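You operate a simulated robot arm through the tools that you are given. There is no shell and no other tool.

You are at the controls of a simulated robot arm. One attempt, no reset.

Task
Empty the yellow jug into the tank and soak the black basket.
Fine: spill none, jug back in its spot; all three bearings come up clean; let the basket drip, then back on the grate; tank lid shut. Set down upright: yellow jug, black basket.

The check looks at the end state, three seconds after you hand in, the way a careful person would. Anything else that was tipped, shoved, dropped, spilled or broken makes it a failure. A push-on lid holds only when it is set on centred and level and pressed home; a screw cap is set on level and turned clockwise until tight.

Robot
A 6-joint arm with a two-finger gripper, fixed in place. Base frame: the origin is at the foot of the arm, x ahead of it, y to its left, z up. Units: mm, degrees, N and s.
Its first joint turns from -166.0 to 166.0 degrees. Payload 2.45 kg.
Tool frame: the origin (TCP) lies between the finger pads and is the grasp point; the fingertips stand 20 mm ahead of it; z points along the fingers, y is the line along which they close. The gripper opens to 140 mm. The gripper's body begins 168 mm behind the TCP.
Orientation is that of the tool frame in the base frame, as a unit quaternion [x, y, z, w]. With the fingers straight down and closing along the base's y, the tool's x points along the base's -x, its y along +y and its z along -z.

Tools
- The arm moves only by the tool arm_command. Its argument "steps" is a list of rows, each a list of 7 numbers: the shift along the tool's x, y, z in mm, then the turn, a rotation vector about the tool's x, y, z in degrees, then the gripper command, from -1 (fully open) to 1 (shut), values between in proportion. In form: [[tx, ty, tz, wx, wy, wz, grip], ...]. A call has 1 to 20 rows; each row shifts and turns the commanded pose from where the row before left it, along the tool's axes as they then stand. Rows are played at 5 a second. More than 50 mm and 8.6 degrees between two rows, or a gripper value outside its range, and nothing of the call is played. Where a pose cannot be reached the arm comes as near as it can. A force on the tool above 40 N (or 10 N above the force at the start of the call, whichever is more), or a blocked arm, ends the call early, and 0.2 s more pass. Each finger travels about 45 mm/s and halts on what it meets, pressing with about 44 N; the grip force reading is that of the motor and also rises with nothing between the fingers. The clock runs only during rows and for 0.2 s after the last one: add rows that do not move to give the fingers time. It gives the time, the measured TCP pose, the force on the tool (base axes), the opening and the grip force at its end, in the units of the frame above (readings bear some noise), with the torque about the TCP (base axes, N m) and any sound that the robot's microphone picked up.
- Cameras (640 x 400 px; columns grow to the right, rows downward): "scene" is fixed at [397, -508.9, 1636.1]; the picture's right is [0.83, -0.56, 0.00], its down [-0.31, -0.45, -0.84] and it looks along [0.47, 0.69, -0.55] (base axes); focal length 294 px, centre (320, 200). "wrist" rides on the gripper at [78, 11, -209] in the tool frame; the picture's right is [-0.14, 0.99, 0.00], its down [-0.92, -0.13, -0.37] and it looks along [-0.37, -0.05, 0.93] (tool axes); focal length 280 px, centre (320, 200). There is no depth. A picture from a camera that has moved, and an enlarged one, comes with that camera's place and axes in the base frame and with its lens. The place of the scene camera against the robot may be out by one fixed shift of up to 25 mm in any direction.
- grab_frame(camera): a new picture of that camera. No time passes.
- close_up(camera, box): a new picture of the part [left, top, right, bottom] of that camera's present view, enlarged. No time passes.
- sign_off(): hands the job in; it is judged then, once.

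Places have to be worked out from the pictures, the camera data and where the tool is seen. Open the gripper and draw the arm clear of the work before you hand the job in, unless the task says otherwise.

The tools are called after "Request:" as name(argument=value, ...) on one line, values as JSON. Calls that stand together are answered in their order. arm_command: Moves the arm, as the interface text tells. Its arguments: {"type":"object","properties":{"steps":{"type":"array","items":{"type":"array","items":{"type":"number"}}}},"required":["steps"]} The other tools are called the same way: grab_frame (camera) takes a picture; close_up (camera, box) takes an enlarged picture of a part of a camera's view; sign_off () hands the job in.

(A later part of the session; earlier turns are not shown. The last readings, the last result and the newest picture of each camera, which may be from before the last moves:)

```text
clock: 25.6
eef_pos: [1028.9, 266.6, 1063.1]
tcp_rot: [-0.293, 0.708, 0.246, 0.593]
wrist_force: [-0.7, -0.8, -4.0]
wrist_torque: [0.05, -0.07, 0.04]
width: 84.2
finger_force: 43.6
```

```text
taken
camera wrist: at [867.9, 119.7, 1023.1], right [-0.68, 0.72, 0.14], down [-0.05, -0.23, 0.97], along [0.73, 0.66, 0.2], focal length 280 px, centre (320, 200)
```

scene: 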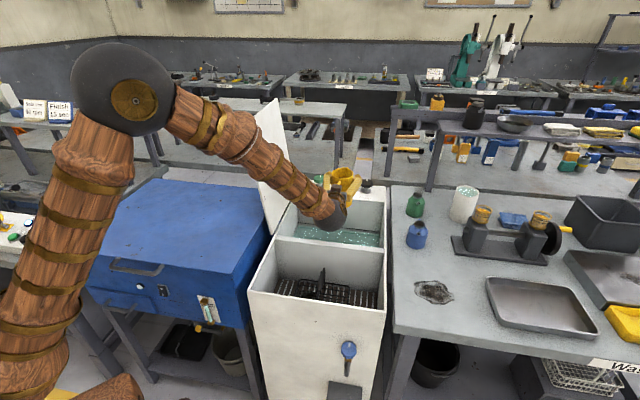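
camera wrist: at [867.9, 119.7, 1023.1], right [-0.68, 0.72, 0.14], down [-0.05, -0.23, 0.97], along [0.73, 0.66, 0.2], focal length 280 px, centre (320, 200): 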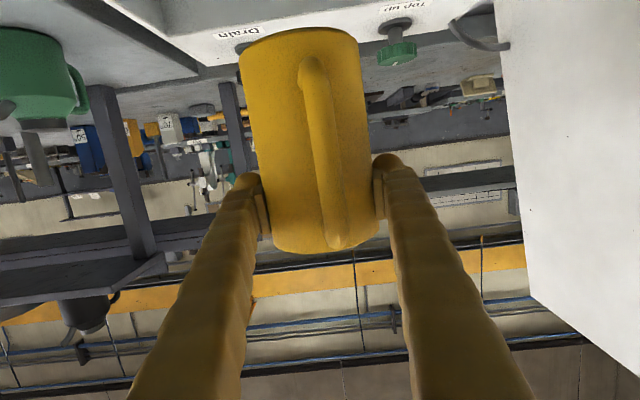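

The jug is over the solvent bay at u≈539, v≈916. I'll lower it a little and start rolling the mouth to the left, stopping short of the pour to check.

Request:
arm_command(steps=[[10, 0, 1.8, 0, 0, 0, 1], [16, 0, 2.8, 0, 0, 0, 1], [16, 0, 2.8, 0, 0, 0, 1], [10, 0, 1.8, 0, 0, 0, 1], [0, 0, 0, 0, 0, -3, 1], [0, 0, 0, 0, 0, -6, 1], [0, 0, 0, 0, 0, -6, 1], [0, 0, 0, 0, 0, -6, 1], [0, 0, 0, 0, 0, -6, 1], [0, 0, 0, 0, 0, -5, 1], [0, 0, 0, 0, 0, -3, 1], [0, 0, 0, 0, 0, 0, 1]])

Request:
grab_frame(camera="scene")

Request:
grab_frame(camera="wrist")

Request:
close_up(camera="scene", box=[280, 150, 400, 250])

```text
clock: 28.2
eef_pos: [1051.8, 257.2, 1042.6]
tcp_rot: [-0.471, 0.617, 0.105, 0.622]
wrist_force: [0.0, -0.8, -3.7]
wrist_torque: [0.09, 0.01, -0.04]
width: 83.8
finger_force: 44.7
out of reach, approached as far as the arm can: row 9, 10, 11
```

```text
taken
```

scene: 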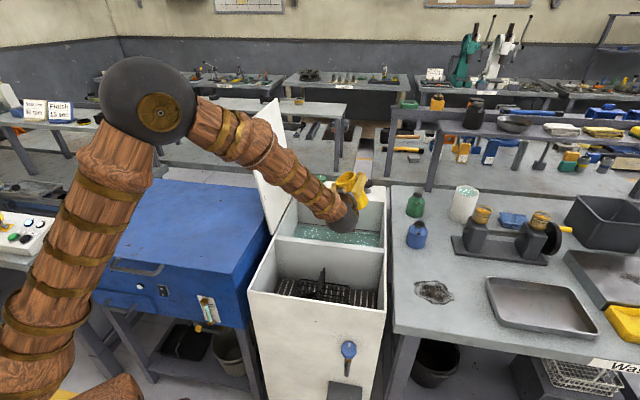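

```text
taken
camera wrist: at [923.2, 79.5, 1012.7], right [-0.73, 0.59, -0.33], down [-0.35, 0.08, 0.93], along [0.58, 0.8, 0.15], focal length 280 px, centre (320, 200)
```

wrist: 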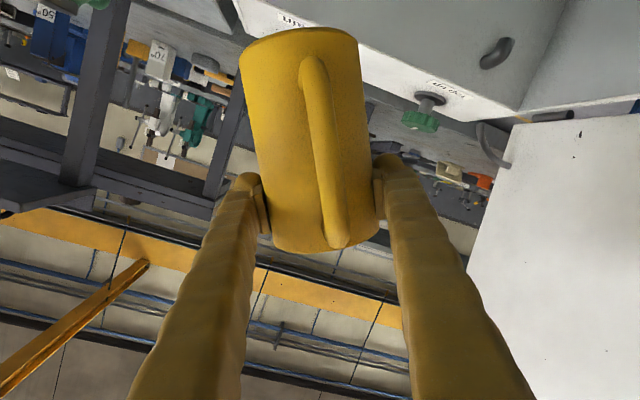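

```text
4.00 times, centred on (340, 200) of scene
camera zoom: at [397.0, -508.9, 1636.1], right [0.83, -0.56, 0.0], down [-0.31, -0.45, -0.84], along [0.47, 0.69, -0.55], focal length 1175 px, centre (240, 200)
```

zoom: 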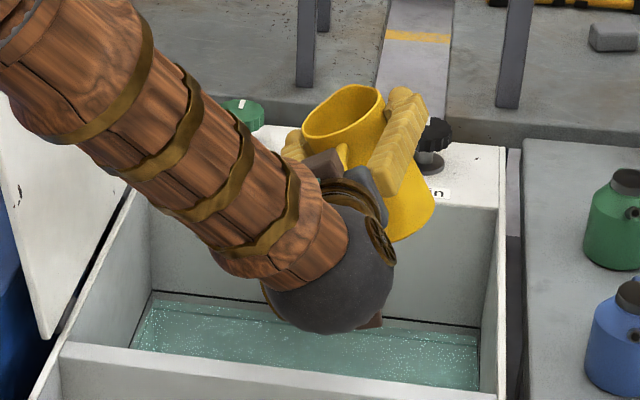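

The arm hit a joint limit rolling left: only about 27° was reached and it drifted a little, but no liquid has come out. I'll roll back toward upright and see how the commanded pose behaves.

Request:
arm_command(steps=[[0, 0, 0, 0, 0, 3, 1], [0, 0, 0, 0, 0, 5, 1], [0, 0, 0, 0, 0, 5, 1], [0, 0, 0, 0, 0, 5, 1], [0, 0, 0, 0, 0, 4, 1], [0, 0, 0, 0, 0, 3, 1], [0, 0, 0, 0, 0, 0, 1]])

Request:
grab_frame(camera="scene")

```text
clock: 29.8
eef_pos: [1052.4, 258.0, 1043.2]
tcp_rot: [-0.325, 0.701, 0.234, 0.59]
wrist_force: [0.0, -0.3, -3.9]
wrist_torque: [0.04, -0.03, 0.0]
width: 83.9
finger_force: 44.1
```

```text
taken
```

scene: 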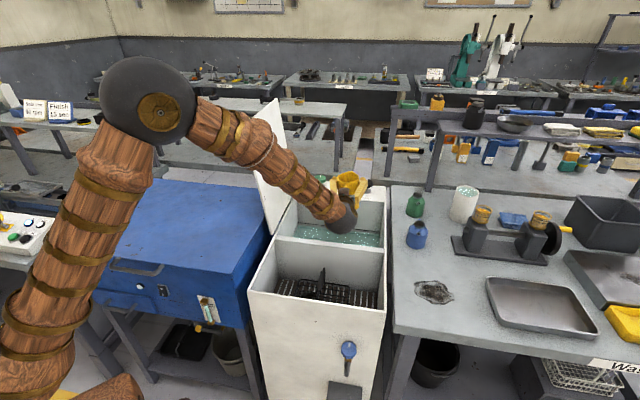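

The jug is upright again at (1052, 258, 1043), with nothing spilled. The roll limit is on that side only, so I'll shift left a little to u≈500 and try rolling the mouth to the right, staying below the pour angle.

Request:
arm_command(steps=[[0, 0, 0, 0, 0, 3.2, 1], [0, 12, 0, 0, 0, 0, 1], [0, 20, 0, 0, 0, 0, 1], [0, 18, 0, 0, 0, 0, 1], [0, 12, 0, 0, 0, 0, 1], [0, 0, 0, 0, 0, 3, 1], [0, 0, 0, 0, 0, 6, 1], [0, 0, 0, 0, 0, 6, 1], [0, 0, 0, 0, 0, 6, 1], [0, 0, 0, 0, 0, 5, 1], [0, 0, 0, 0, 0, 3, 1], [0, 0, 0, 0, 0, 0, 1]])

Request:
grab_frame(camera="scene")

Request:
grab_frame(camera="wrist")

```text
clock: 32.4
eef_pos: [1007.5, 301.7, 1042.9]
tcp_rot: [-0.118, 0.764, 0.388, 0.502]
wrist_force: [0.3, 0.5, -2.5]
wrist_torque: [-0.03, -0.09, 0.01]
width: 83.7
finger_force: 43.8
```

```text
taken
```

scene: 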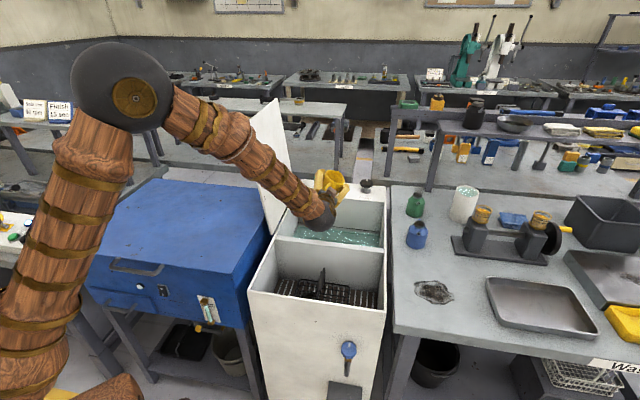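

```text
taken
camera wrist: at [824.4, 176.8, 1021.7], right [-0.5, 0.64, 0.59], down [0.25, -0.54, 0.8], along [0.83, 0.55, 0.11], focal length 280 px, centre (320, 200)
```

wrist: 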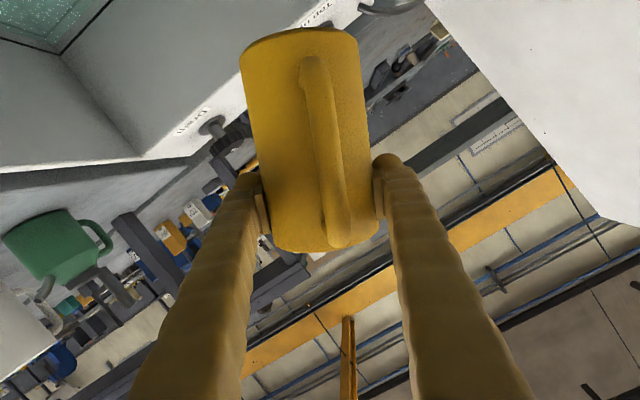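

Rolling right works with no reach complaint. I'll lower a bit and continue the roll slowly into the pour.

Request:
arm_command(steps=[[11.4, -6.3, 2.6, 0, 0, 0, 1], [11.4, -6.3, 2.6, 0, 0, 0, 1], [11.4, -6.3, 2.6, 0, 0, 0, 1], [0, 0, 0, 0, 0, 4, 1], [0, 0, 0, 0, 0, 5, 1], [0, 0, 0, 0, 0, 5, 1], [0, 0, 0, 0, 0, 4, 1], [0, 0, 0, 0, 0, 4, 1], [0, 0, 0, 0, 0, 4, 1], [0, 0, 0, 0, 0, 4, 1], [0, 0, 0, 0, 0, 4, 1], [0, 0, 0, 0, 0, 4, 1], [0, 0, 0, 0, 0, 4, 1], [0, 0, 0, 0, 0, 4, 1]])

Request:
grab_frame(camera="scene")

Request:
close_up(camera="scene", box=[270, 150, 400, 260])

Request:
grab_frame(camera="wrist")

```text
clock: 35.4
eef_pos: [1007.7, 300.5, 1003.1]
tcp_rot: [0.19, 0.75, 0.552, 0.311]
wrist_force: [-0.3, -0.5, -3.2]
wrist_torque: [-0.07, -0.16, 0.02]
width: 82.7
finger_force: 43.9
```

```text
taken
```

scene: 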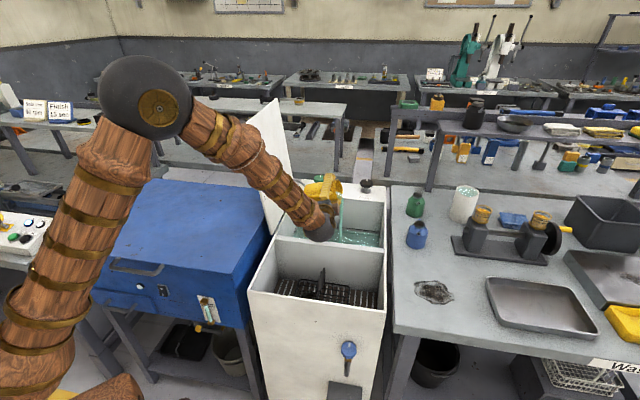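

```text
3.64 times, centred on (335, 205) of scene
camera zoom: at [397.0, -508.9, 1636.1], right [0.83, -0.56, 0.0], down [-0.31, -0.45, -0.84], along [0.47, 0.69, -0.55], focal length 1068 px, centre (266, 182)
```

zoom: 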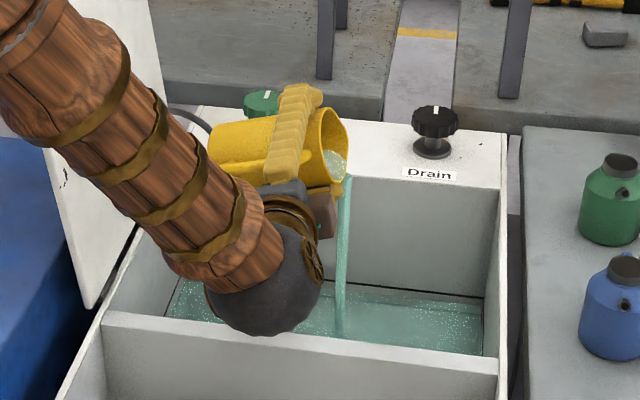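

```text
taken
camera wrist: at [809.1, 206.0, 1033.9], right [0.04, 0.23, 0.97], down [0.43, -0.88, 0.19], along [0.9, 0.41, -0.14], focal length 280 px, centre (320, 200)
```

wrist: 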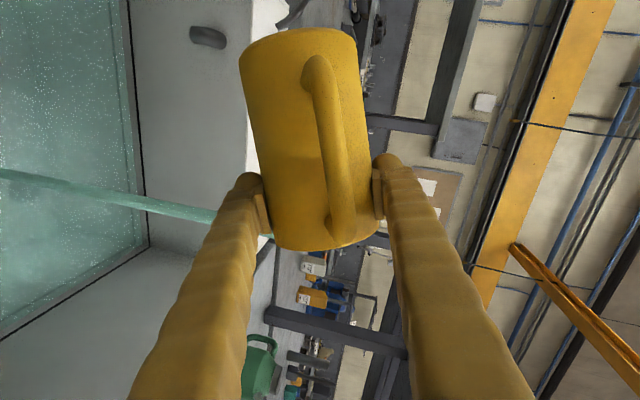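

A clean stream is landing well inside the solvent bay. I'll keep rolling slowly to about 118° and hold there to drain.

Request:
arm_command(steps=[[0, 0, 0, 0, 0, 0, 1], [0, 0, 0, 0, 0, 0, 1], [0, 0, 0, 0, 0, 0, 1], [0, 0, 0, 0, 0, 2, 1], [0, 0, 0, 0, 0, 2, 1], [0, 0, 0, 0, 0, 2, 1], [0, 0, 0, 0, 0, 3, 1], [0, 0, 0, 0, 0, 3, 1], [0, 0, 0, 0, 0, 3, 1], [0, 0, 0, 0, 0, 3, 1], [0, 0, 0, 0, 0, 3, 1], [0, 0, 0, 0, 0, 3, 1], [0, 0, 0, 0, 0, 3, 1], [0, 0, 0, 0, 0, 3, 1], [0, 0, 0, 0, 0, 3, 1], [0, 0, 0, 0, 0, 3, 1], [0, 0, 0, 0, 0, 0, 1], [0, 0, 0, 0, 0, 0, 1]])

Request:
grab_frame(camera="scene")

Request:
close_up(camera="scene", box=[270, 150, 400, 260])

Request:
grab_frame(camera="wrist")

```text
clock: 39.2
eef_pos: [1008.4, 301.3, 1003.3]
tcp_rot: [0.412, 0.654, 0.622, 0.126]
wrist_force: [-0.9, 1.3, -1.6]
wrist_torque: [0.0, -0.06, 0.0]
width: 82.7
finger_force: 44.0
```

```text
taken
```

scene: 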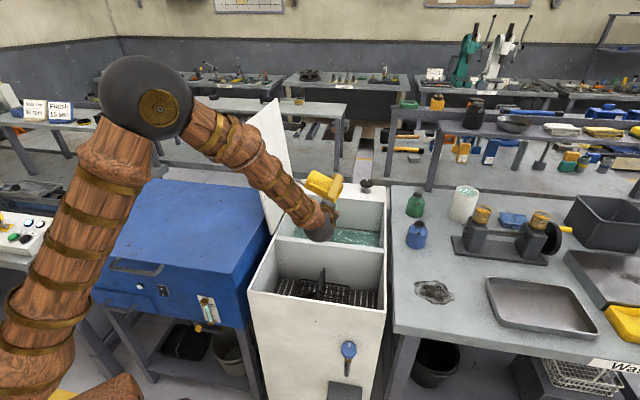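

```text
3.64 times, centred on (335, 205) of scene
camera zoom: at [397.0, -508.9, 1636.1], right [0.83, -0.56, 0.0], down [-0.31, -0.45, -0.84], along [0.47, 0.69, -0.55], focal length 1068 px, centre (266, 182)
```

zoom: 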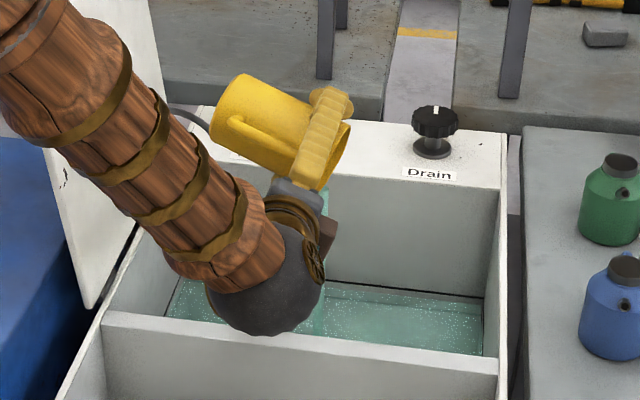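

```text
taken
camera wrist: at [823.0, 206.2, 1080.9], right [0.47, -0.21, 0.86], down [0.28, -0.89, -0.37], along [0.84, 0.41, -0.36], focal length 280 px, centre (320, 200)
```

wrist: 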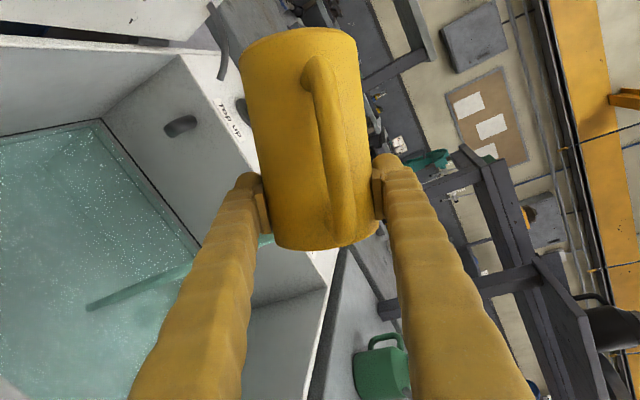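

A stream is still running and the load has dropped to about 1.6 N. I'll hold here and tilt slightly further until it stops.

Request:
arm_command(steps=[[0, 0, 0, 0, 0, 0, 1], [0, 0, 0, 0, 0, 0, 1], [0, 0, 0, 0, 0, 0, 1], [0, 0, 0, 0, 0, 3, 1], [0, 0, 0, 0, 0, 3, 1], [0, 0, 0, 0, 0, 3, 1], [0, 0, 0, 0, 0, 3, 1], [0, 0, 0, 0, 0, 0, 1], [0, 0, 0, 0, 0, 0, 1], [0, 0, 0, 0, 0, 0, 1], [0, 0, 0, 0, 0, 0, 1], [0, 0, 0, 0, 0, 0, 1], [0, 0, 0, 0, 0, 0, 1], [0, 0, 0, 0, 0, 0, 1], [0, 0, 0, 0, 0, 0, 1]])

Request:
close_up(camera="scene", box=[270, 150, 400, 260])

Request:
grab_frame(camera="wrist")

```text
clock: 42.4
eef_pos: [1007.6, 301.0, 1004.0]
tcp_rot: [0.478, 0.608, 0.631, 0.06]
wrist_force: [0.4, 0.0, -1.3]
wrist_torque: [-0.01, 0.02, 0.01]
width: 82.3
finger_force: 43.6
```

```text
3.64 times, centred on (335, 205) of scene
camera zoom: at [397.0, -508.9, 1636.1], right [0.83, -0.56, 0.0], down [-0.31, -0.45, -0.84], along [0.47, 0.69, -0.55], focal length 1068 px, centre (266, 182)
```

zoom: 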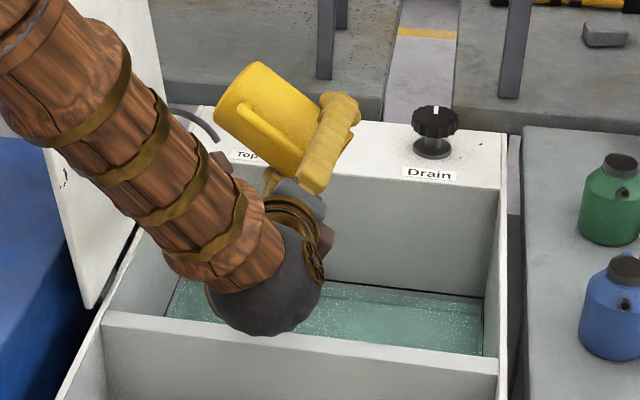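

```text
taken
camera wrist: at [831.1, 201.6, 1094.2], right [0.57, -0.34, 0.74], down [0.18, -0.83, -0.52], along [0.8, 0.43, -0.42], focal length 280 px, centre (320, 200)
```

wrist: 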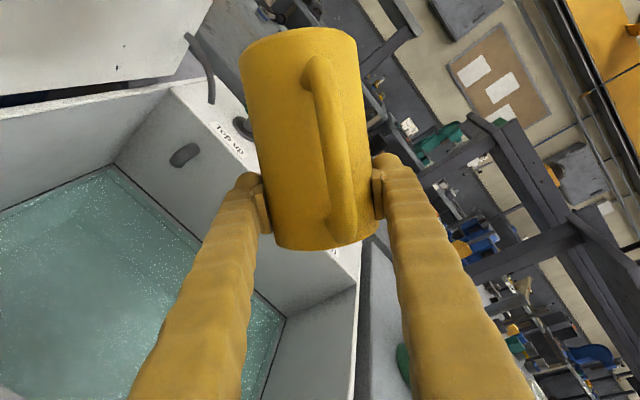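

The stream has stopped and the load is about 1.3 N, so the jug is empty. I'll hold a little longer for the last drops, then roll back upright over the bay.

Request:
arm_command(steps=[[0, 0, 0, 0, 0, 0, 1], [0, 0, 0, 0, 0, 0, 1], [0, 0, 0, 0, 0, 0, 1], [0, 0, 0, 0, 0, 0, 1], [0, 0, 0, 0, 0, 0, 1], [0, 0, 0, 0, 0, 0, 1], [0, 0, 0, 0, 0, 0, 1], [0, 0, 0, 0, 0, -4, 1], [0, 0, 0, 0, 0, -7, 1], [0, 0, 0, 0, 0, -7, 1], [0, 0, 0, 0, 0, -7, 1], [0, 0, 0, 0, 0, -7, 1], [0, 0, 0, 0, 0, -7, 1], [0, 0, 0, 0, 0, -7, 1], [0, 0, 0, 0, 0, -7, 1], [0, 0, 0, 0, 0, -7, 1], [0, 0, 0, 0, 0, 0, 1]])

Request:
grab_frame(camera="scene")

Request:
grab_frame(camera="wrist")

```text
clock: 46.0
eef_pos: [1007.3, 300.8, 1003.6]
tcp_rot: [0.111, 0.765, 0.517, 0.368]
wrist_force: [-0.9, 0.0, -1.4]
wrist_torque: [-0.05, -0.05, 0.01]
width: 82.5
finger_force: 44.1
```

```text
taken
```

scene: 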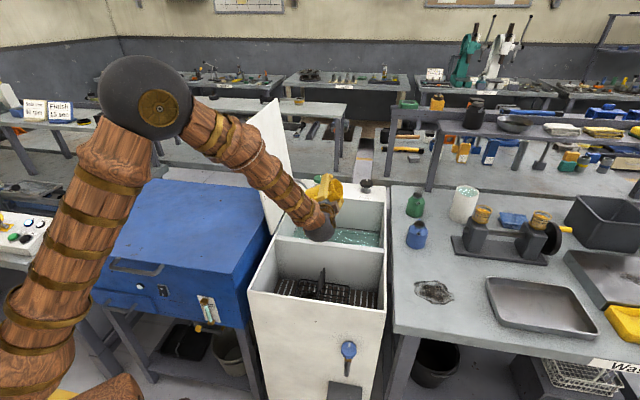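

```text
taken
camera wrist: at [810.3, 201.0, 1018.3], right [-0.11, 0.36, 0.93], down [0.43, -0.82, 0.37], along [0.9, 0.44, -0.06], focal length 280 px, centre (320, 200)
```

wrist: 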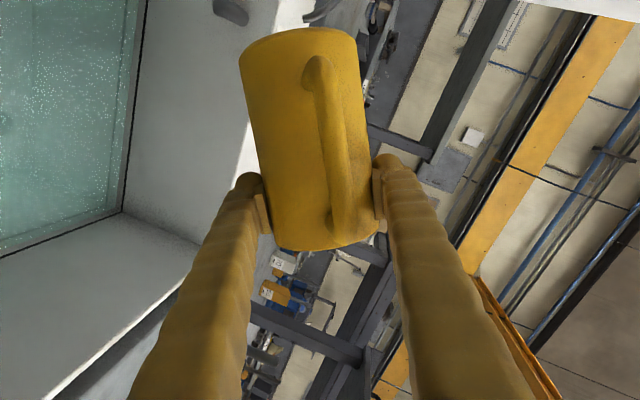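

The roll remaining is about 63°. I'll finish rolling upright and then lift to the carry height.

Request:
arm_command(steps=[[0, 0, 0, 0, 0, -7, 1], [0, 0, 0, 0, 0, -7, 1], [0, 0, 0, 0, 0, -7, 1], [0, 0, 0, 0, 0, -7, 1], [0, 0, 0, 0, 0, -7, 1], [0, 0, 0, 0, 0, -7, 1], [0, 0, 0, 0, 0, -7, 1], [0, 0, 0, 0, 0, -7, 1], [0, 0, 0, 0, 0, -6.8, 1], [0, 0, 0, 0, 0, 0, 1], [-10, 0, -2, 0, 0, 0, 1], [-18, 0, -3.5, 0, 0, 0, 1], [-20, 0, -3.8, 0, 0, 0, 1], [-14, 0, -2.7, 0, 0, 0, 1], [0, 0, 0, 0, 0, 0, 1]])

Request:
grab_frame(camera="wrist")

Request:
close_up(camera="scene", box=[270, 150, 400, 260])

```text
clock: 49.2
eef_pos: [1006.8, 301.9, 1066.6]
tcp_rot: [-0.305, 0.711, 0.249, 0.583]
wrist_force: [1.6, 0.3, -0.9]
wrist_torque: [-0.01, -0.01, 0.02]
width: 82.3
finger_force: 44.1
```

```text
taken
camera wrist: at [849.4, 151.6, 1030.6], right [-0.7, 0.7, 0.13], down [-0.03, -0.22, 0.97], along [0.71, 0.68, 0.18], focal length 280 px, centre (320, 200)
```

wrist: 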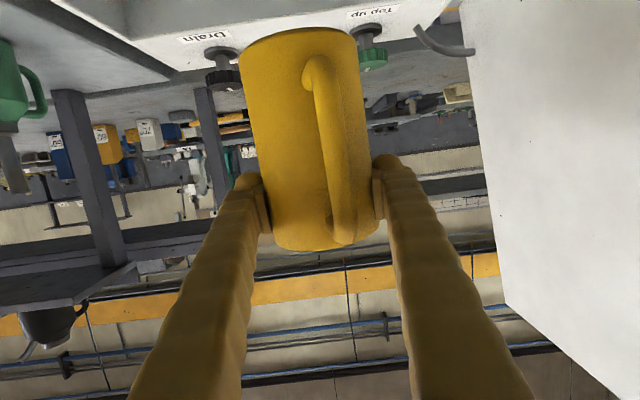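

```text
3.64 times, centred on (335, 205) of scene
camera zoom: at [397.0, -508.9, 1636.1], right [0.83, -0.56, 0.0], down [-0.31, -0.45, -0.84], along [0.47, 0.69, -0.55], focal length 1068 px, centre (266, 182)
```

zoom: 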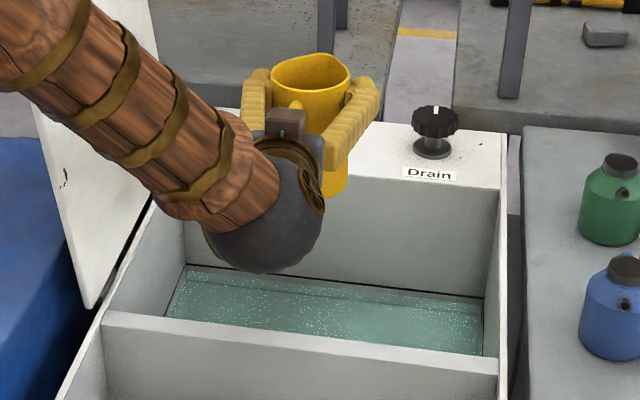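

The jug is upright and empty, and the solvent now reaches the fill line. I'll correct a small pitch and yaw drift and carry the jug back over the near bay.

Request:
arm_command(steps=[[0, 0, 0, 1.38, -1.2, 0.24, 1], [1.4, 0, -7.9, 0, 0, 0, 1], [2.8, 0, -15.7, 0, 0, 0, 1], [4.2, 0, -23.6, 0, 0, 0, 1], [5.3, 0, -29.5, 0, 0, 0, 1], [6.2, 0, -34.4, 0, 0, 0, 1], [6.2, 0, -34.4, 0, 0, 0, 1], [6.2, 0, -34.4, 0, 0, 0, 1], [6.2, 0, -34.4, 0, 0, 0, 1], [5.3, 0, -29.5, 0, 0, 0, 1], [4.6, 0, -25.6, 0, 0, 0, 1], [3.5, 0, -19.7, 0, 0, 0, 1], [2.1, 0, -11.8, 0, 0, 0, 1], [0.7, 0, -3.9, 0, 0, 0, 1], [0, 0, 0, 0, 0, 0, 1]])

Request:
grab_frame(camera="scene")

```text
clock: 52.4
eef_pos: [787.4, 83.0, 1066.1]
tcp_rot: [-0.294, 0.708, 0.246, 0.593]
wrist_force: [0.5, 0.5, -2.0]
wrist_torque: [-0.01, -0.03, -0.02]
width: 82.5
finger_force: 44.3
```

```text
taken
```

scene: 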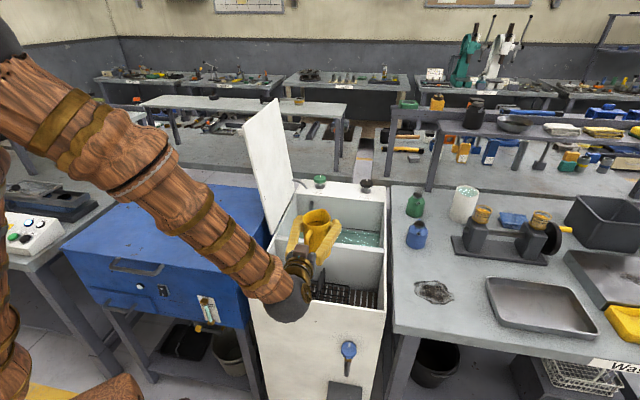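

Now back to the right, over the jug's spot at v≈615, to u≈894.

Request:
arm_command(steps=[[0, -8, 0, 0, 0, 0, 1], [0, -16, 0, 0, 0, 0, 1], [0, -24, 0, 0, 0, 0, 1], [0, -30, 0, 0, 0, 0, 1], [0, -34, 0, 0, 0, 0, 1], [0, -36, 0, 0, 0, 0, 1], [0, -36, 0, 0, 0, 0, 1], [0, -36, 0, 0, 0, 0, 1], [0, -36, 0, 0, 0, 0, 1], [0, -36, 0, 0, 0, 0, 1], [0, -32, 0, 0, 0, 0, 1], [0, -28, 0, 0, 0, 0, 1], [0, -22, 0, 0, 0, 0, 1], [0, -14, 0, 0, 0, 0, 1], [0, -8, 0, 0, 0, 0, 1], [0, 0, 0, -3.94, 0, -0.7, 1], [0, 0, 0, 0, 0, 0, 1]])

Request:
grab_frame(camera="scene")

Request:
grab_frame(camera="wrist")

```text
clock: 56.0
eef_pos: [1068.4, -197.4, 1065.2]
tcp_rot: [-0.318, 0.698, 0.266, 0.584]
wrist_force: [-0.1, -0.9, -0.6]
wrist_torque: [0.03, -0.03, 0.03]
width: 82.5
finger_force: 43.8
```

```text
taken
```

scene: 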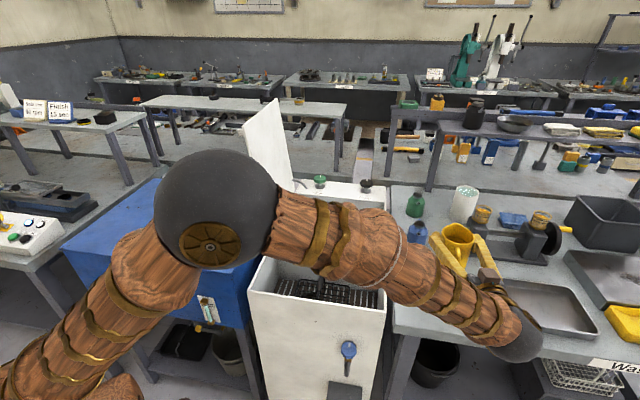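

```text
taken
camera wrist: at [918.2, -355.5, 1024.6], right [-0.73, 0.67, 0.13], down [-0.04, -0.24, 0.97], along [0.68, 0.71, 0.2], focal length 280 px, centre (320, 200)
```

wrist: 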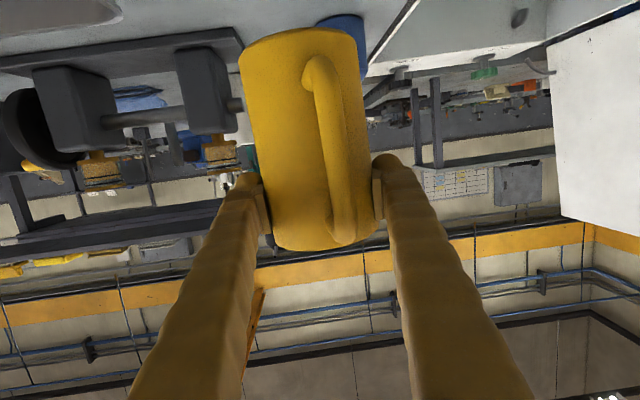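

The jug hangs over its spot with no visible change in the grip. I'll lower to just above expected contact.

Request:
arm_command(steps=[[10, 0, 1.8, 0, 0, 0, 1], [16, 0, 2.8, 0, 0, 0, 1], [16, 0, 2.8, 0, 0, 0, 1], [12, 0, 2.1, 0, 0, 0, 1], [6, 0, 1.06, 0, 0, 0, 1], [0, 0, 0, 0, 0, 0, 1]])

Request:
close_up(camera="scene", box=[400, 200, 520, 320])

Request:
grab_frame(camera="wrist")

```text
clock: 57.4
eef_pos: [1068.1, -195.2, 1005.2]
tcp_rot: [-0.318, 0.698, 0.266, 0.584]
wrist_force: [0.1, -0.1, -1.5]
wrist_torque: [0.03, -0.03, 0.0]
width: 82.3
finger_force: 44.2
```

```text
3.33 times, centred on (460, 260) of scene
camera zoom: at [397.0, -508.9, 1636.1], right [0.83, -0.56, 0.0], down [-0.31, -0.45, -0.84], along [0.47, 0.69, -0.55], focal length 979 px, centre (-147, 0)
```

zoom: 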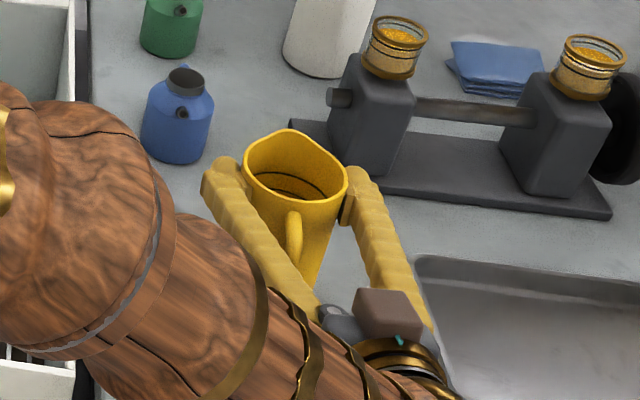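

```text
taken
camera wrist: at [917.7, -354.9, 964.9], right [-0.73, 0.67, 0.13], down [-0.04, -0.24, 0.97], along [0.68, 0.71, 0.2], focal length 280 px, centre (320, 200)
```

wrist: 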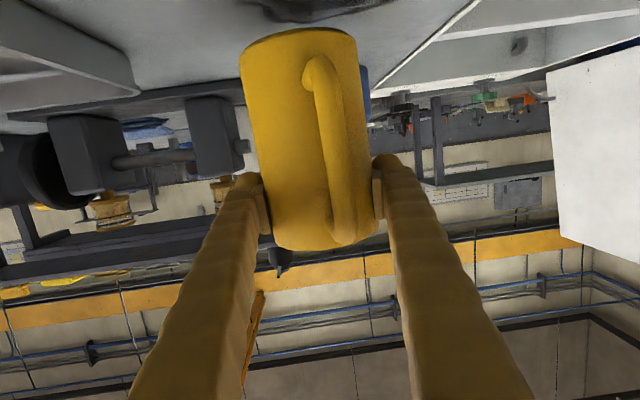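

It's still free in the air. I'll lower in 2.5 mm steps and watch the force for contact.

Request:
arm_command(steps=[[2.46, 0, 0.44, 0, 0, 0, 1], [2.46, 0, 0.44, 0, 0, 0, 1], [2.46, 0, 0.44, 0, 0, 0, 1], [2.46, 0, 0.44, 0, 0, 0, 1], [2.46, 0, 0.44, 0, 0, 0, 1], [2.46, 0, 0.44, 0, 0, 0, 1]])

Request:
close_up(camera="wrist", box=[200, 0, 440, 150])

```text
clock: 58.8
eef_pos: [1068.3, -197.6, 991.8]
tcp_rot: [-0.317, 0.698, 0.265, 0.584]
wrist_force: [0.2, -0.9, -0.4]
wrist_torque: [0.01, -0.02, -0.03]
width: 82.5
finger_force: 44.3
```

```text
2.67 times, centred on (320, 75) of wrist
camera zoom: at [917.3, -356.0, 949.0], right [-0.73, 0.67, 0.14], down [-0.04, -0.24, 0.97], along [0.68, 0.71, 0.2], focal length 748 px, centre (320, 533)
```

zoom: 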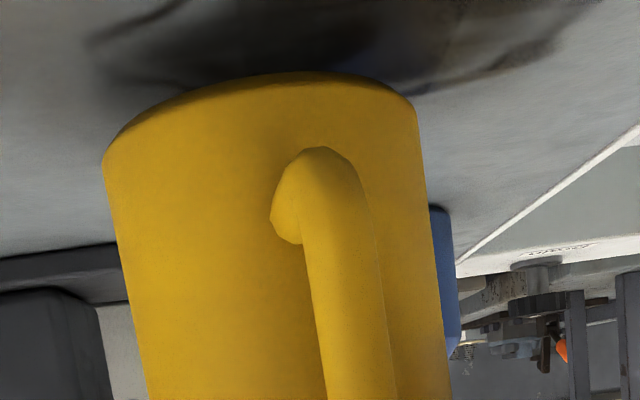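

The jug bottom is just above the dark spot. I'll continue down in fine steps.

Request:
arm_command(steps=[[2.0, 0, 0.35, 0, 0, 0, 1], [2.0, 0, 0.35, 0, 0, 0, 1], [2.0, 0, 0.35, 0, 0, 0, 1], [2.0, 0, 0.35, 0, 0, 0, 1]])

Request:
close_up(camera="wrist", box=[200, 0, 440, 150])

```text
clock: 59.8
eef_pos: [1066.7, -198.1, 981.1]
tcp_rot: [-0.317, 0.698, 0.265, 0.585]
wrist_force: [0.1, 0.1, -2.1]
wrist_torque: [-0.01, -0.02, -0.02]
width: 82.0
finger_force: 43.8
```

```text
2.67 times, centred on (320, 75) of wrist
camera zoom: at [916.7, -355.6, 940.9], right [-0.73, 0.67, 0.14], down [-0.04, -0.24, 0.97], along [0.68, 0.71, 0.2], focal length 748 px, centre (320, 533)
```

zoom: 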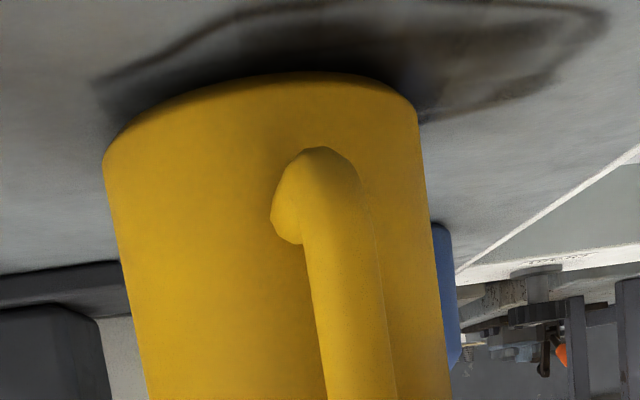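

It's still hanging, with no contact force yet. I'll continue.

Request:
arm_command(steps=[[1.5, 0, 0.26, 0, 0, 0, 1], [1.5, 0, 0.26, 0, 0, 0, 1], [1.5, 0, 0.26, 0, 0, 0, 1], [0, 0, 0, 0, 0, 0, 1]])

Request:
close_up(camera="wrist", box=[200, 0, 440, 150])

```text
clock: 60.8
eef_pos: [1068.3, -198.5, 978.5]
tcp_rot: [-0.318, 0.697, 0.266, 0.585]
wrist_force: [0.6, 0.7, 8.9]
wrist_torque: [0.49, 0.17, -0.07]
width: 82.1
finger_force: 44.5
```

```text
2.67 times, centred on (320, 75) of wrist
camera zoom: at [917.4, -356.1, 937.1], right [-0.73, 0.67, 0.13], down [-0.04, -0.24, 0.97], along [0.68, 0.71, 0.2], focal length 748 px, centre (320, 533)
```

zoom: 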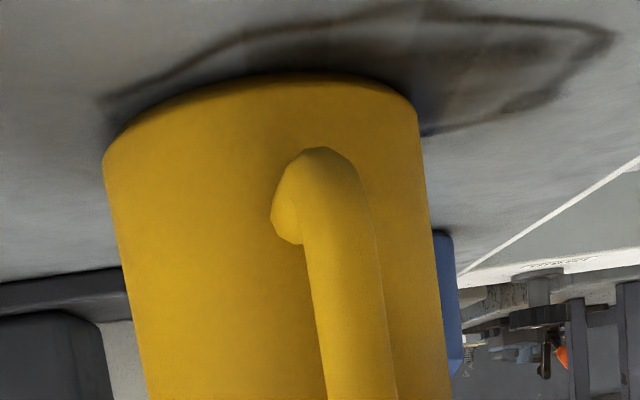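

Contact: +9 N, with the torque showing the left edge touched first. I'll lift a touch, trim the tilt about 1°, and set it down again lightly.

Request:
arm_command(steps=[[-2.5, 0, -0.44, 0, 0, 0, 1], [0, 0, 0, 0, -0.5, 1.2, 1], [1.0, 0, 0.17, 0, 0, 0, 1], [1.0, 0, 0.17, 0, 0, 0, 1], [0.3, 0, 0.05, 0, 0, 0, 1]])

```text
clock: 62.0
eef_pos: [1067.4, -197.0, 978.0]
tcp_rot: [-0.309, 0.698, 0.274, 0.585]
wrist_force: [-0.7, -0.2, 3.1]
wrist_torque: [-0.08, 0.14, 0.09]
width: 82.4
finger_force: 44.1
```

It's now sitting nearly flat on its spot with light contact. I'll open the fingers and let it rest.

Request:
arm_command(steps=[[0, 0, 0, 0, 0, 0, -0.25], [0, 0, 0, 0, 0, 0, -0.3], [0, 0, 0, 0, 0, 0, -0.6], [0, 0, 0, 0, 0, 0, -1], [0, 0, 0, 0, 0, 0, -1], [0, 0, 0, 0, 0, 0, -1]])

Request:
grab_frame(camera="wrist")

Request:
close_up(camera="scene", box=[400, 200, 520, 320])

```text
clock: 63.4
eef_pos: [1067.6, -199.2, 977.1]
tcp_rot: [-0.31, 0.698, 0.274, 0.585]
wrist_force: [0.4, -1.0, 0.0]
wrist_torque: [0.02, 0.02, -0.01]
width: 140.0
finger_force: 0.2
```

```text
taken
camera wrist: at [916.5, -354.2, 934.5], right [-0.73, 0.67, 0.16], down [-0.03, -0.26, 0.97], along [0.69, 0.7, 0.2], focal length 280 px, centre (320, 200)
```

wrist: 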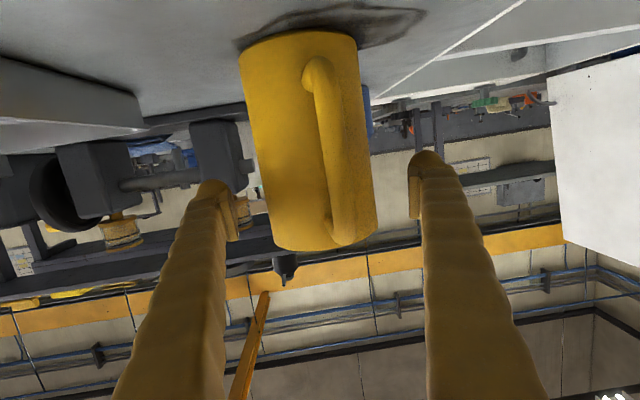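

```text
3.33 times, centred on (460, 260) of scene
camera zoom: at [397.0, -508.9, 1636.1], right [0.83, -0.56, 0.0], down [-0.31, -0.45, -0.84], along [0.47, 0.69, -0.55], focal length 979 px, centre (-147, 0)
```

zoom: 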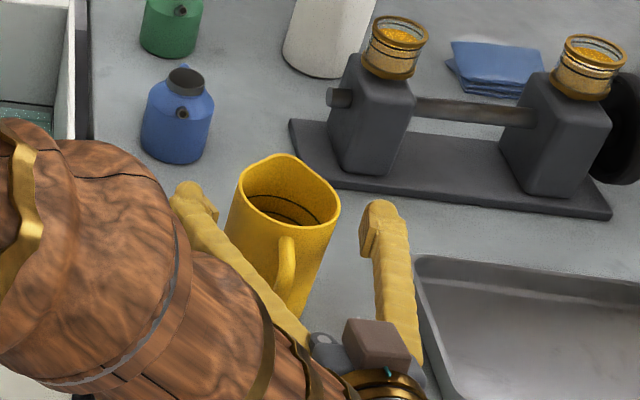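

The jug stands upright on its spot, released. I'll back the fingers straight out.

Request:
arm_command(steps=[[0, 0, -20, 0, 0, 0, -1], [0, 0, -35, 0, 0, 0, -1], [0, 0, -40, 0, 0, 0, -1], [0, 0, -40, 0, 0, 0, -1], [0, 0, -40, 0, 0, 0, -1], [0, 0, -15, 0, 0, 0, -1], [0, 0, 0, 0, 0, 0, -1]])

Request:
grab_frame(camera="scene")

Request:
grab_frame(camera="wrist")

```text
clock: 65.0
eef_pos: [944.3, -338.0, 1009.1]
tcp_rot: [-0.31, 0.698, 0.274, 0.585]
wrist_force: [-0.9, -0.1, -0.8]
wrist_torque: [0.0, -0.04, 0.01]
width: 139.5
finger_force: 0.0
```

```text
taken
```

scene: 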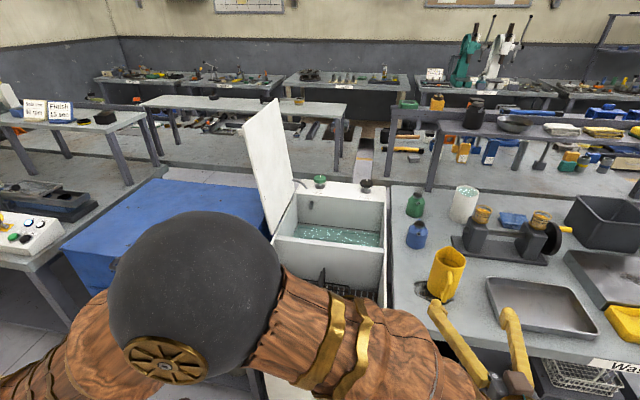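

```text
taken
camera wrist: at [793.0, -494.6, 966.8], right [-0.73, 0.67, 0.16], down [-0.03, -0.26, 0.97], along [0.69, 0.7, 0.2], focal length 280 px, centre (320, 200)
```

wrist: 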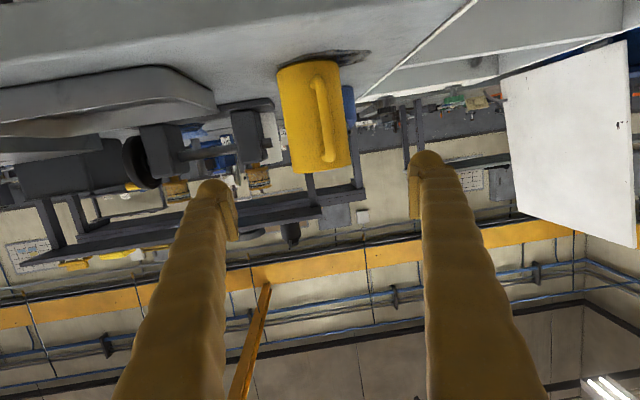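

The jug looks to be back where it was. I'll compare the same close-up with the starting picture.

Request:
close_up(camera="scene", box=[400, 235, 500, 315])

Request:
close_up(camera="scene", box=[285, 170, 395, 250])

```text
5.00 times, centred on (450, 275) of scene
camera zoom: at [397.0, -508.9, 1636.1], right [0.83, -0.56, 0.0], down [-0.31, -0.45, -0.84], along [0.47, 0.69, -0.55], focal length 1469 px, centre (-330, -175)
```

zoom: 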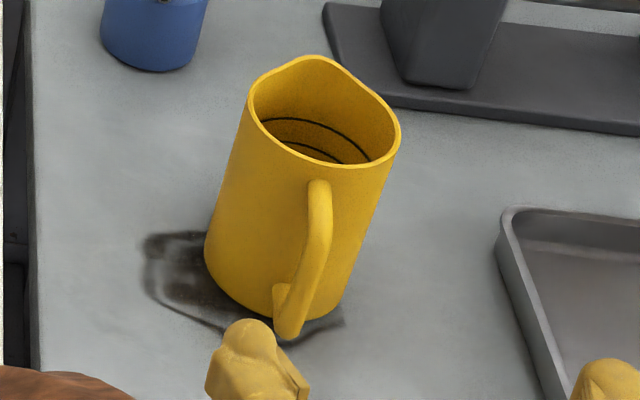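

```text
5.00 times, centred on (340, 210) of scene
camera zoom: at [397.0, -508.9, 1636.1], right [0.83, -0.56, 0.0], down [-0.31, -0.45, -0.84], along [0.47, 0.69, -0.55], focal length 1469 px, centre (220, 150)
```

zoom: 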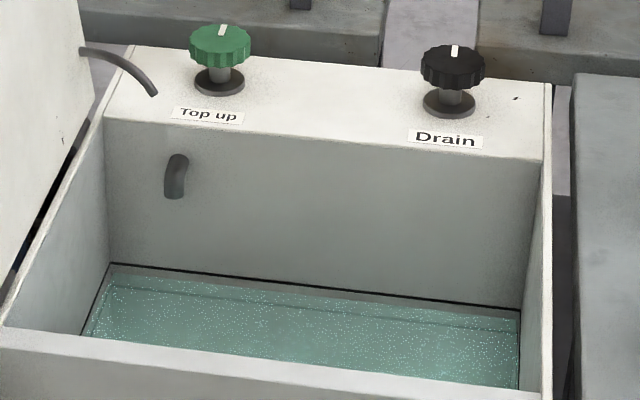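

The jug is back within about 1 cm of where it stood, upright and empty. Next is the basket: I'll rise, straighten out, and pitch the tool to 65° below level so the far bay is within reach.

Request:
arm_command(steps=[[-39.4, 0, -6.7, 0, 0, 0, -1], [-39.4, 0, -6.7, 0, 0, 0, -1], [-39.4, 0, -6.7, 0, 0, 0, -1], [-39.4, 0, -6.7, 0, 0, 0, -1], [-39.4, 0, -6.7, 0, 0, 0, -1], [0, 0, 0, 3.99, 0, -0.45, -1], [0, 0, 0, 0, 7.9, 0, -1], [0, 0, 0, 0, 7.9, 0, -1], [0, 0, 0, 0, 7.9, 0, -1], [0, 0, 0, 0, 7.9, 0, -1], [0, 0, 0, 0, 7.9, 0, -1], [0, 0, 0, 0, 7.9, 0, -1], [0, 0, 0, 0, 7.9, 0, -1], [0, 0, 0, 0, 0, 0, -1]])

```text
clock: 68.0
eef_pos: [948.3, -341.6, 1208.1]
tcp_rot: [-0.373, 0.902, 0.084, 0.2]
wrist_force: [-0.6, -0.6, -0.8]
wrist_torque: [-0.01, 0.0, 0.0]
width: 140.4
finger_force: 0.1
```

The orientation is right (az 45°, 65° down). I'll slide left over the tank and descend to above the basket for a look.

Request:
arm_command(steps=[[0, 40, 0, 0, 0, 0, -1], [0, 46, 0, 0, 0, 0, -1], [0, 46, 0, 0, 0, 0, -1], [0, 46, 0, 0, 0, 0, -1], [0, 46, 0, 0, 0, 0, -1], [0, 46, 0, 0, 0, 0, -1], [0, 46, 0, 0, 0, 0, -1], [0, 46, 0, 0, 0, 0, -1], [0, 39, 0, 0, 0, 0, -1], [-11, 0, 43, 0, 0, 0, -1], [-11, 0, 43, 0, 0, 0, -1], [-11, 0, 43, 0, 0, 0, -1], [-11, 0, 43, 0, 0, 0, -1], [-11, 0, 43, 0, 0, 0, -1], [-11, 0, 43, 0, 0, 0, -1], [0, 0, 0, 0, 0, 0, -1]])

Request:
grab_frame(camera="wrist")

Request:
grab_frame(camera="scene")

```text
clock: 71.4
eef_pos: [784.8, 59.9, 1004.8]
tcp_rot: [-0.373, 0.902, 0.084, 0.2]
wrist_force: [-0.4, 0.2, 0.0]
wrist_torque: [0.03, -0.01, -0.04]
width: 139.8
finger_force: 0.1
```

```text
taken
camera wrist: at [666.8, -44.4, 1160.7], right [-0.61, 0.79, 0.06], down [0.57, 0.39, 0.72], along [0.55, 0.48, -0.69], focal length 280 px, centre (320, 200)
```

wrist: 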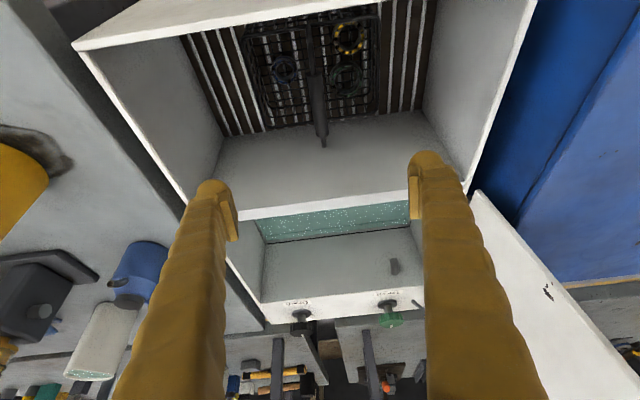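

```text
taken
```

scene: 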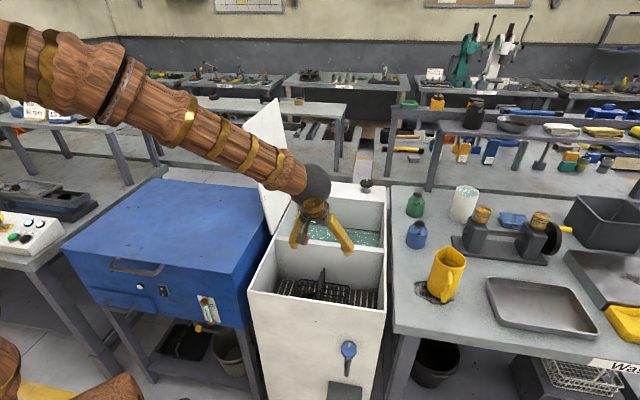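

I'm above and just in front of the basket now. I'll zoom to pin down the grip bar.

Request:
close_up(camera="wrist", box=[220, 0, 400, 160])

Request:
close_up(camera="scene", box=[250, 250, 390, 320])

```text
2.50 times, centred on (310, 80) of wrist
camera zoom: at [666.8, -44.4, 1160.7], right [-0.61, 0.79, 0.06], down [0.57, 0.39, 0.72], along [0.55, 0.48, -0.69], focal length 701 px, centre (345, 500)
```

zoom: 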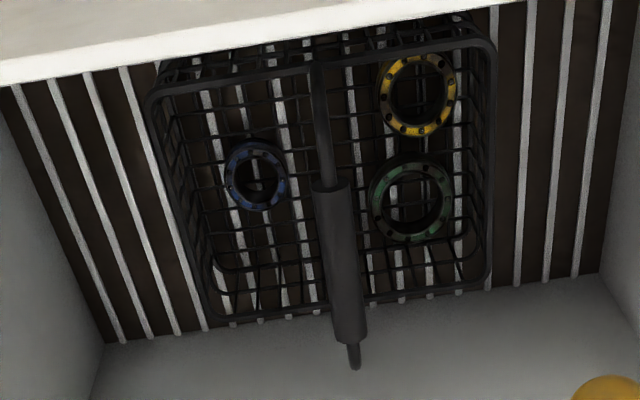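

```text
4.57 times, centred on (320, 285) of scene
camera zoom: at [397.0, -508.9, 1636.1], right [0.83, -0.56, 0.0], down [-0.31, -0.45, -0.84], along [0.47, 0.69, -0.55], focal length 1343 px, centre (320, -189)
```

zoom: 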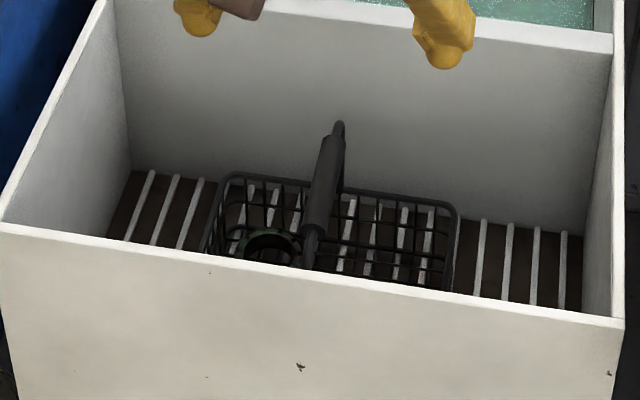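

The bar axis is at about u≈509, v≈651, z≈762, roughly 21 mm thick and 97 mm long. I'll descend most of the way and check alignment.

Request:
arm_command(steps=[[9.35, 0.6, 41.2, 0, 0, 0, -1], [9.35, 0.6, 41.2, 0, 0, 0, -1], [9.35, 0.6, 41.2, 0, 0, 0, -1], [9.35, 0.6, 41.2, 0, 0, 0, -1], [9.35, 0.6, 36, 0, 0, 0, -1], [0, 0, 0, 0, 0, 0, -1]])

Request:
grab_frame(camera="wrist")

Request:
close_up(camera="scene", box=[250, 200, 390, 320])

```text
clock: 72.8
eef_pos: [812.9, 90.7, 802.2]
tcp_rot: [-0.373, 0.902, 0.082, 0.201]
wrist_force: [-0.6, -0.5, -0.1]
wrist_torque: [0.02, 0.01, 0.0]
width: 139.8
finger_force: 0.1
```

```text
taken
camera wrist: at [693.1, -13.1, 958.8], right [-0.61, 0.79, 0.06], down [0.57, 0.39, 0.72], along [0.55, 0.48, -0.69], focal length 280 px, centre (320, 200)
```

wrist: 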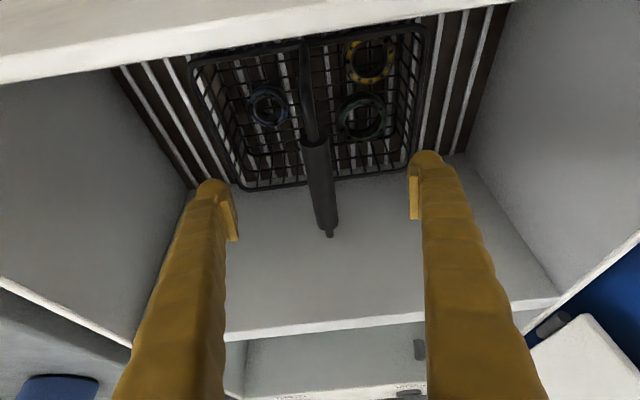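

```text
3.33 times, centred on (320, 260) of scene
camera zoom: at [397.0, -508.9, 1636.1], right [0.83, -0.56, 0.0], down [-0.31, -0.45, -0.84], along [0.47, 0.69, -0.55], focal length 979 px, centre (320, 0)
```

zoom: 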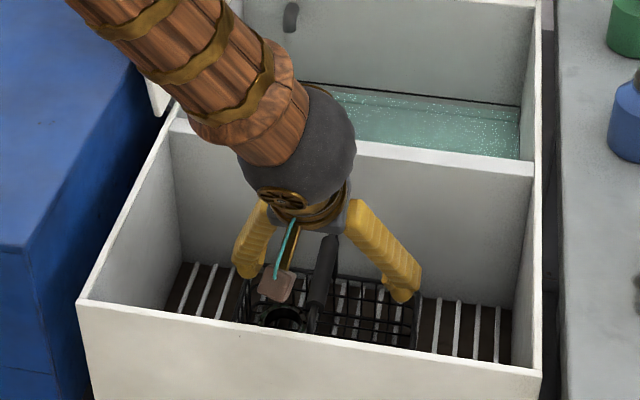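

Three views now agree on the bar axis at z≈800 and v≈637, so the TCP is already level with it. I'll go 5 mm deeper and close on the bar.

Request:
arm_command(steps=[[0, 1.5, 5, 0, 0, 0, -1], [0, 0, 0, 0, 0, 0, 0], [0, 0, 0, 0, 0, 0, 0.3], [0, 0, 0, 0, 0, 0, 0.5], [0, 0, 0, 0, 0, 0, 0.6], [0, 0, 0, 0, 0, 0, 0.6], [0, 0, 0, 0, 0, 0, 0.6]])

Request:
grab_frame(camera="wrist")

Request:
close_up(camera="scene", box=[270, 240, 370, 320])

```text
clock: 74.4
eef_pos: [813.2, 94.7, 797.0]
tcp_rot: [-0.373, 0.902, 0.083, 0.201]
wrist_force: [-0.4, -0.3, 0.1]
wrist_torque: [0.03, 0.01, 0.02]
width: 28.0
finger_force: 0.1
```

```text
taken
camera wrist: at [694.1, -9.9, 954.3], right [-0.61, 0.79, 0.06], down [0.57, 0.39, 0.72], along [0.55, 0.48, -0.69], focal length 280 px, centre (320, 200)
```

wrist: 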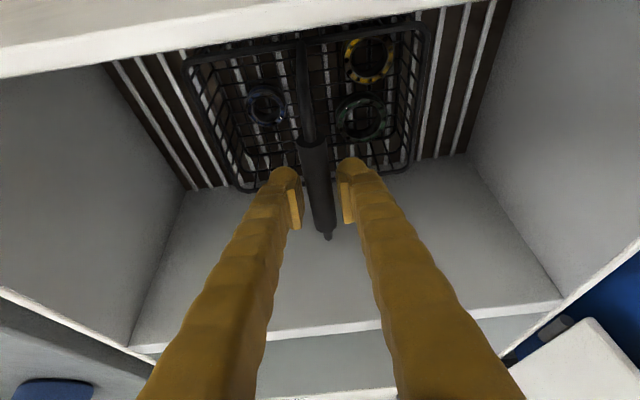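

```text
5.00 times, centred on (320, 280) of scene
camera zoom: at [397.0, -508.9, 1636.1], right [0.83, -0.56, 0.0], down [-0.31, -0.45, -0.84], along [0.47, 0.69, -0.55], focal length 1469 px, centre (320, -200)
```

zoom: 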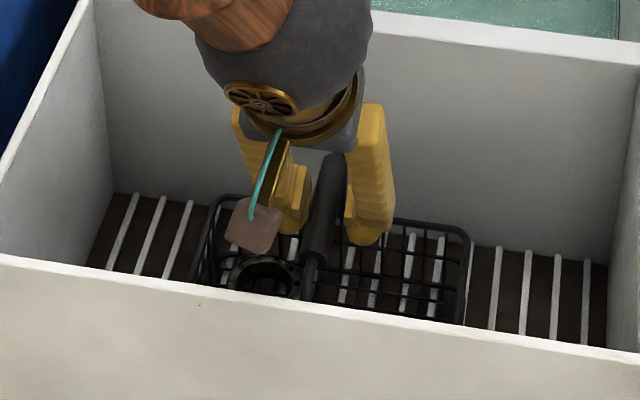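

The bar is centred between the pads at 28 mm opening. I'll close firmly.

Request:
arm_command(steps=[[0, 0, 0, 0, 0, 0, 0.8], [0, 0, 0, 0, 0, 0, 1], [0, 0, 0, 0, 0, 0, 1], [0, 0, 0, 0, 0, 0, 1]])

Request:
grab_frame(camera="wrist")

```text
clock: 75.4
eef_pos: [813.7, 94.9, 798.5]
tcp_rot: [-0.374, 0.902, 0.083, 0.2]
wrist_force: [-1.1, 1.6, -0.2]
wrist_torque: [0.05, -0.04, 0.03]
width: 16.7
finger_force: 42.2
```

```text
taken
camera wrist: at [694.1, -9.8, 954.3], right [-0.61, 0.79, 0.06], down [0.57, 0.39, 0.72], along [0.55, 0.48, -0.69], focal length 280 px, centre (320, 200)
```

wrist: 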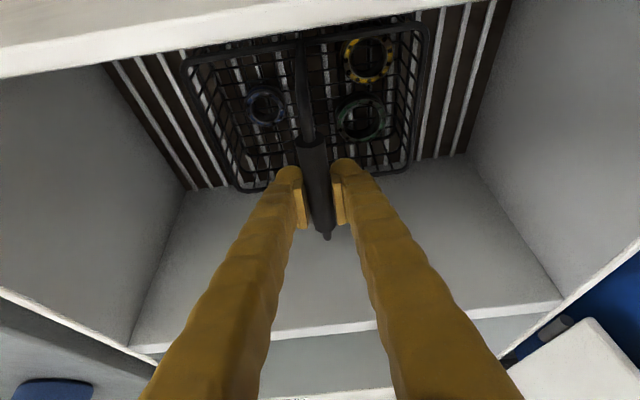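

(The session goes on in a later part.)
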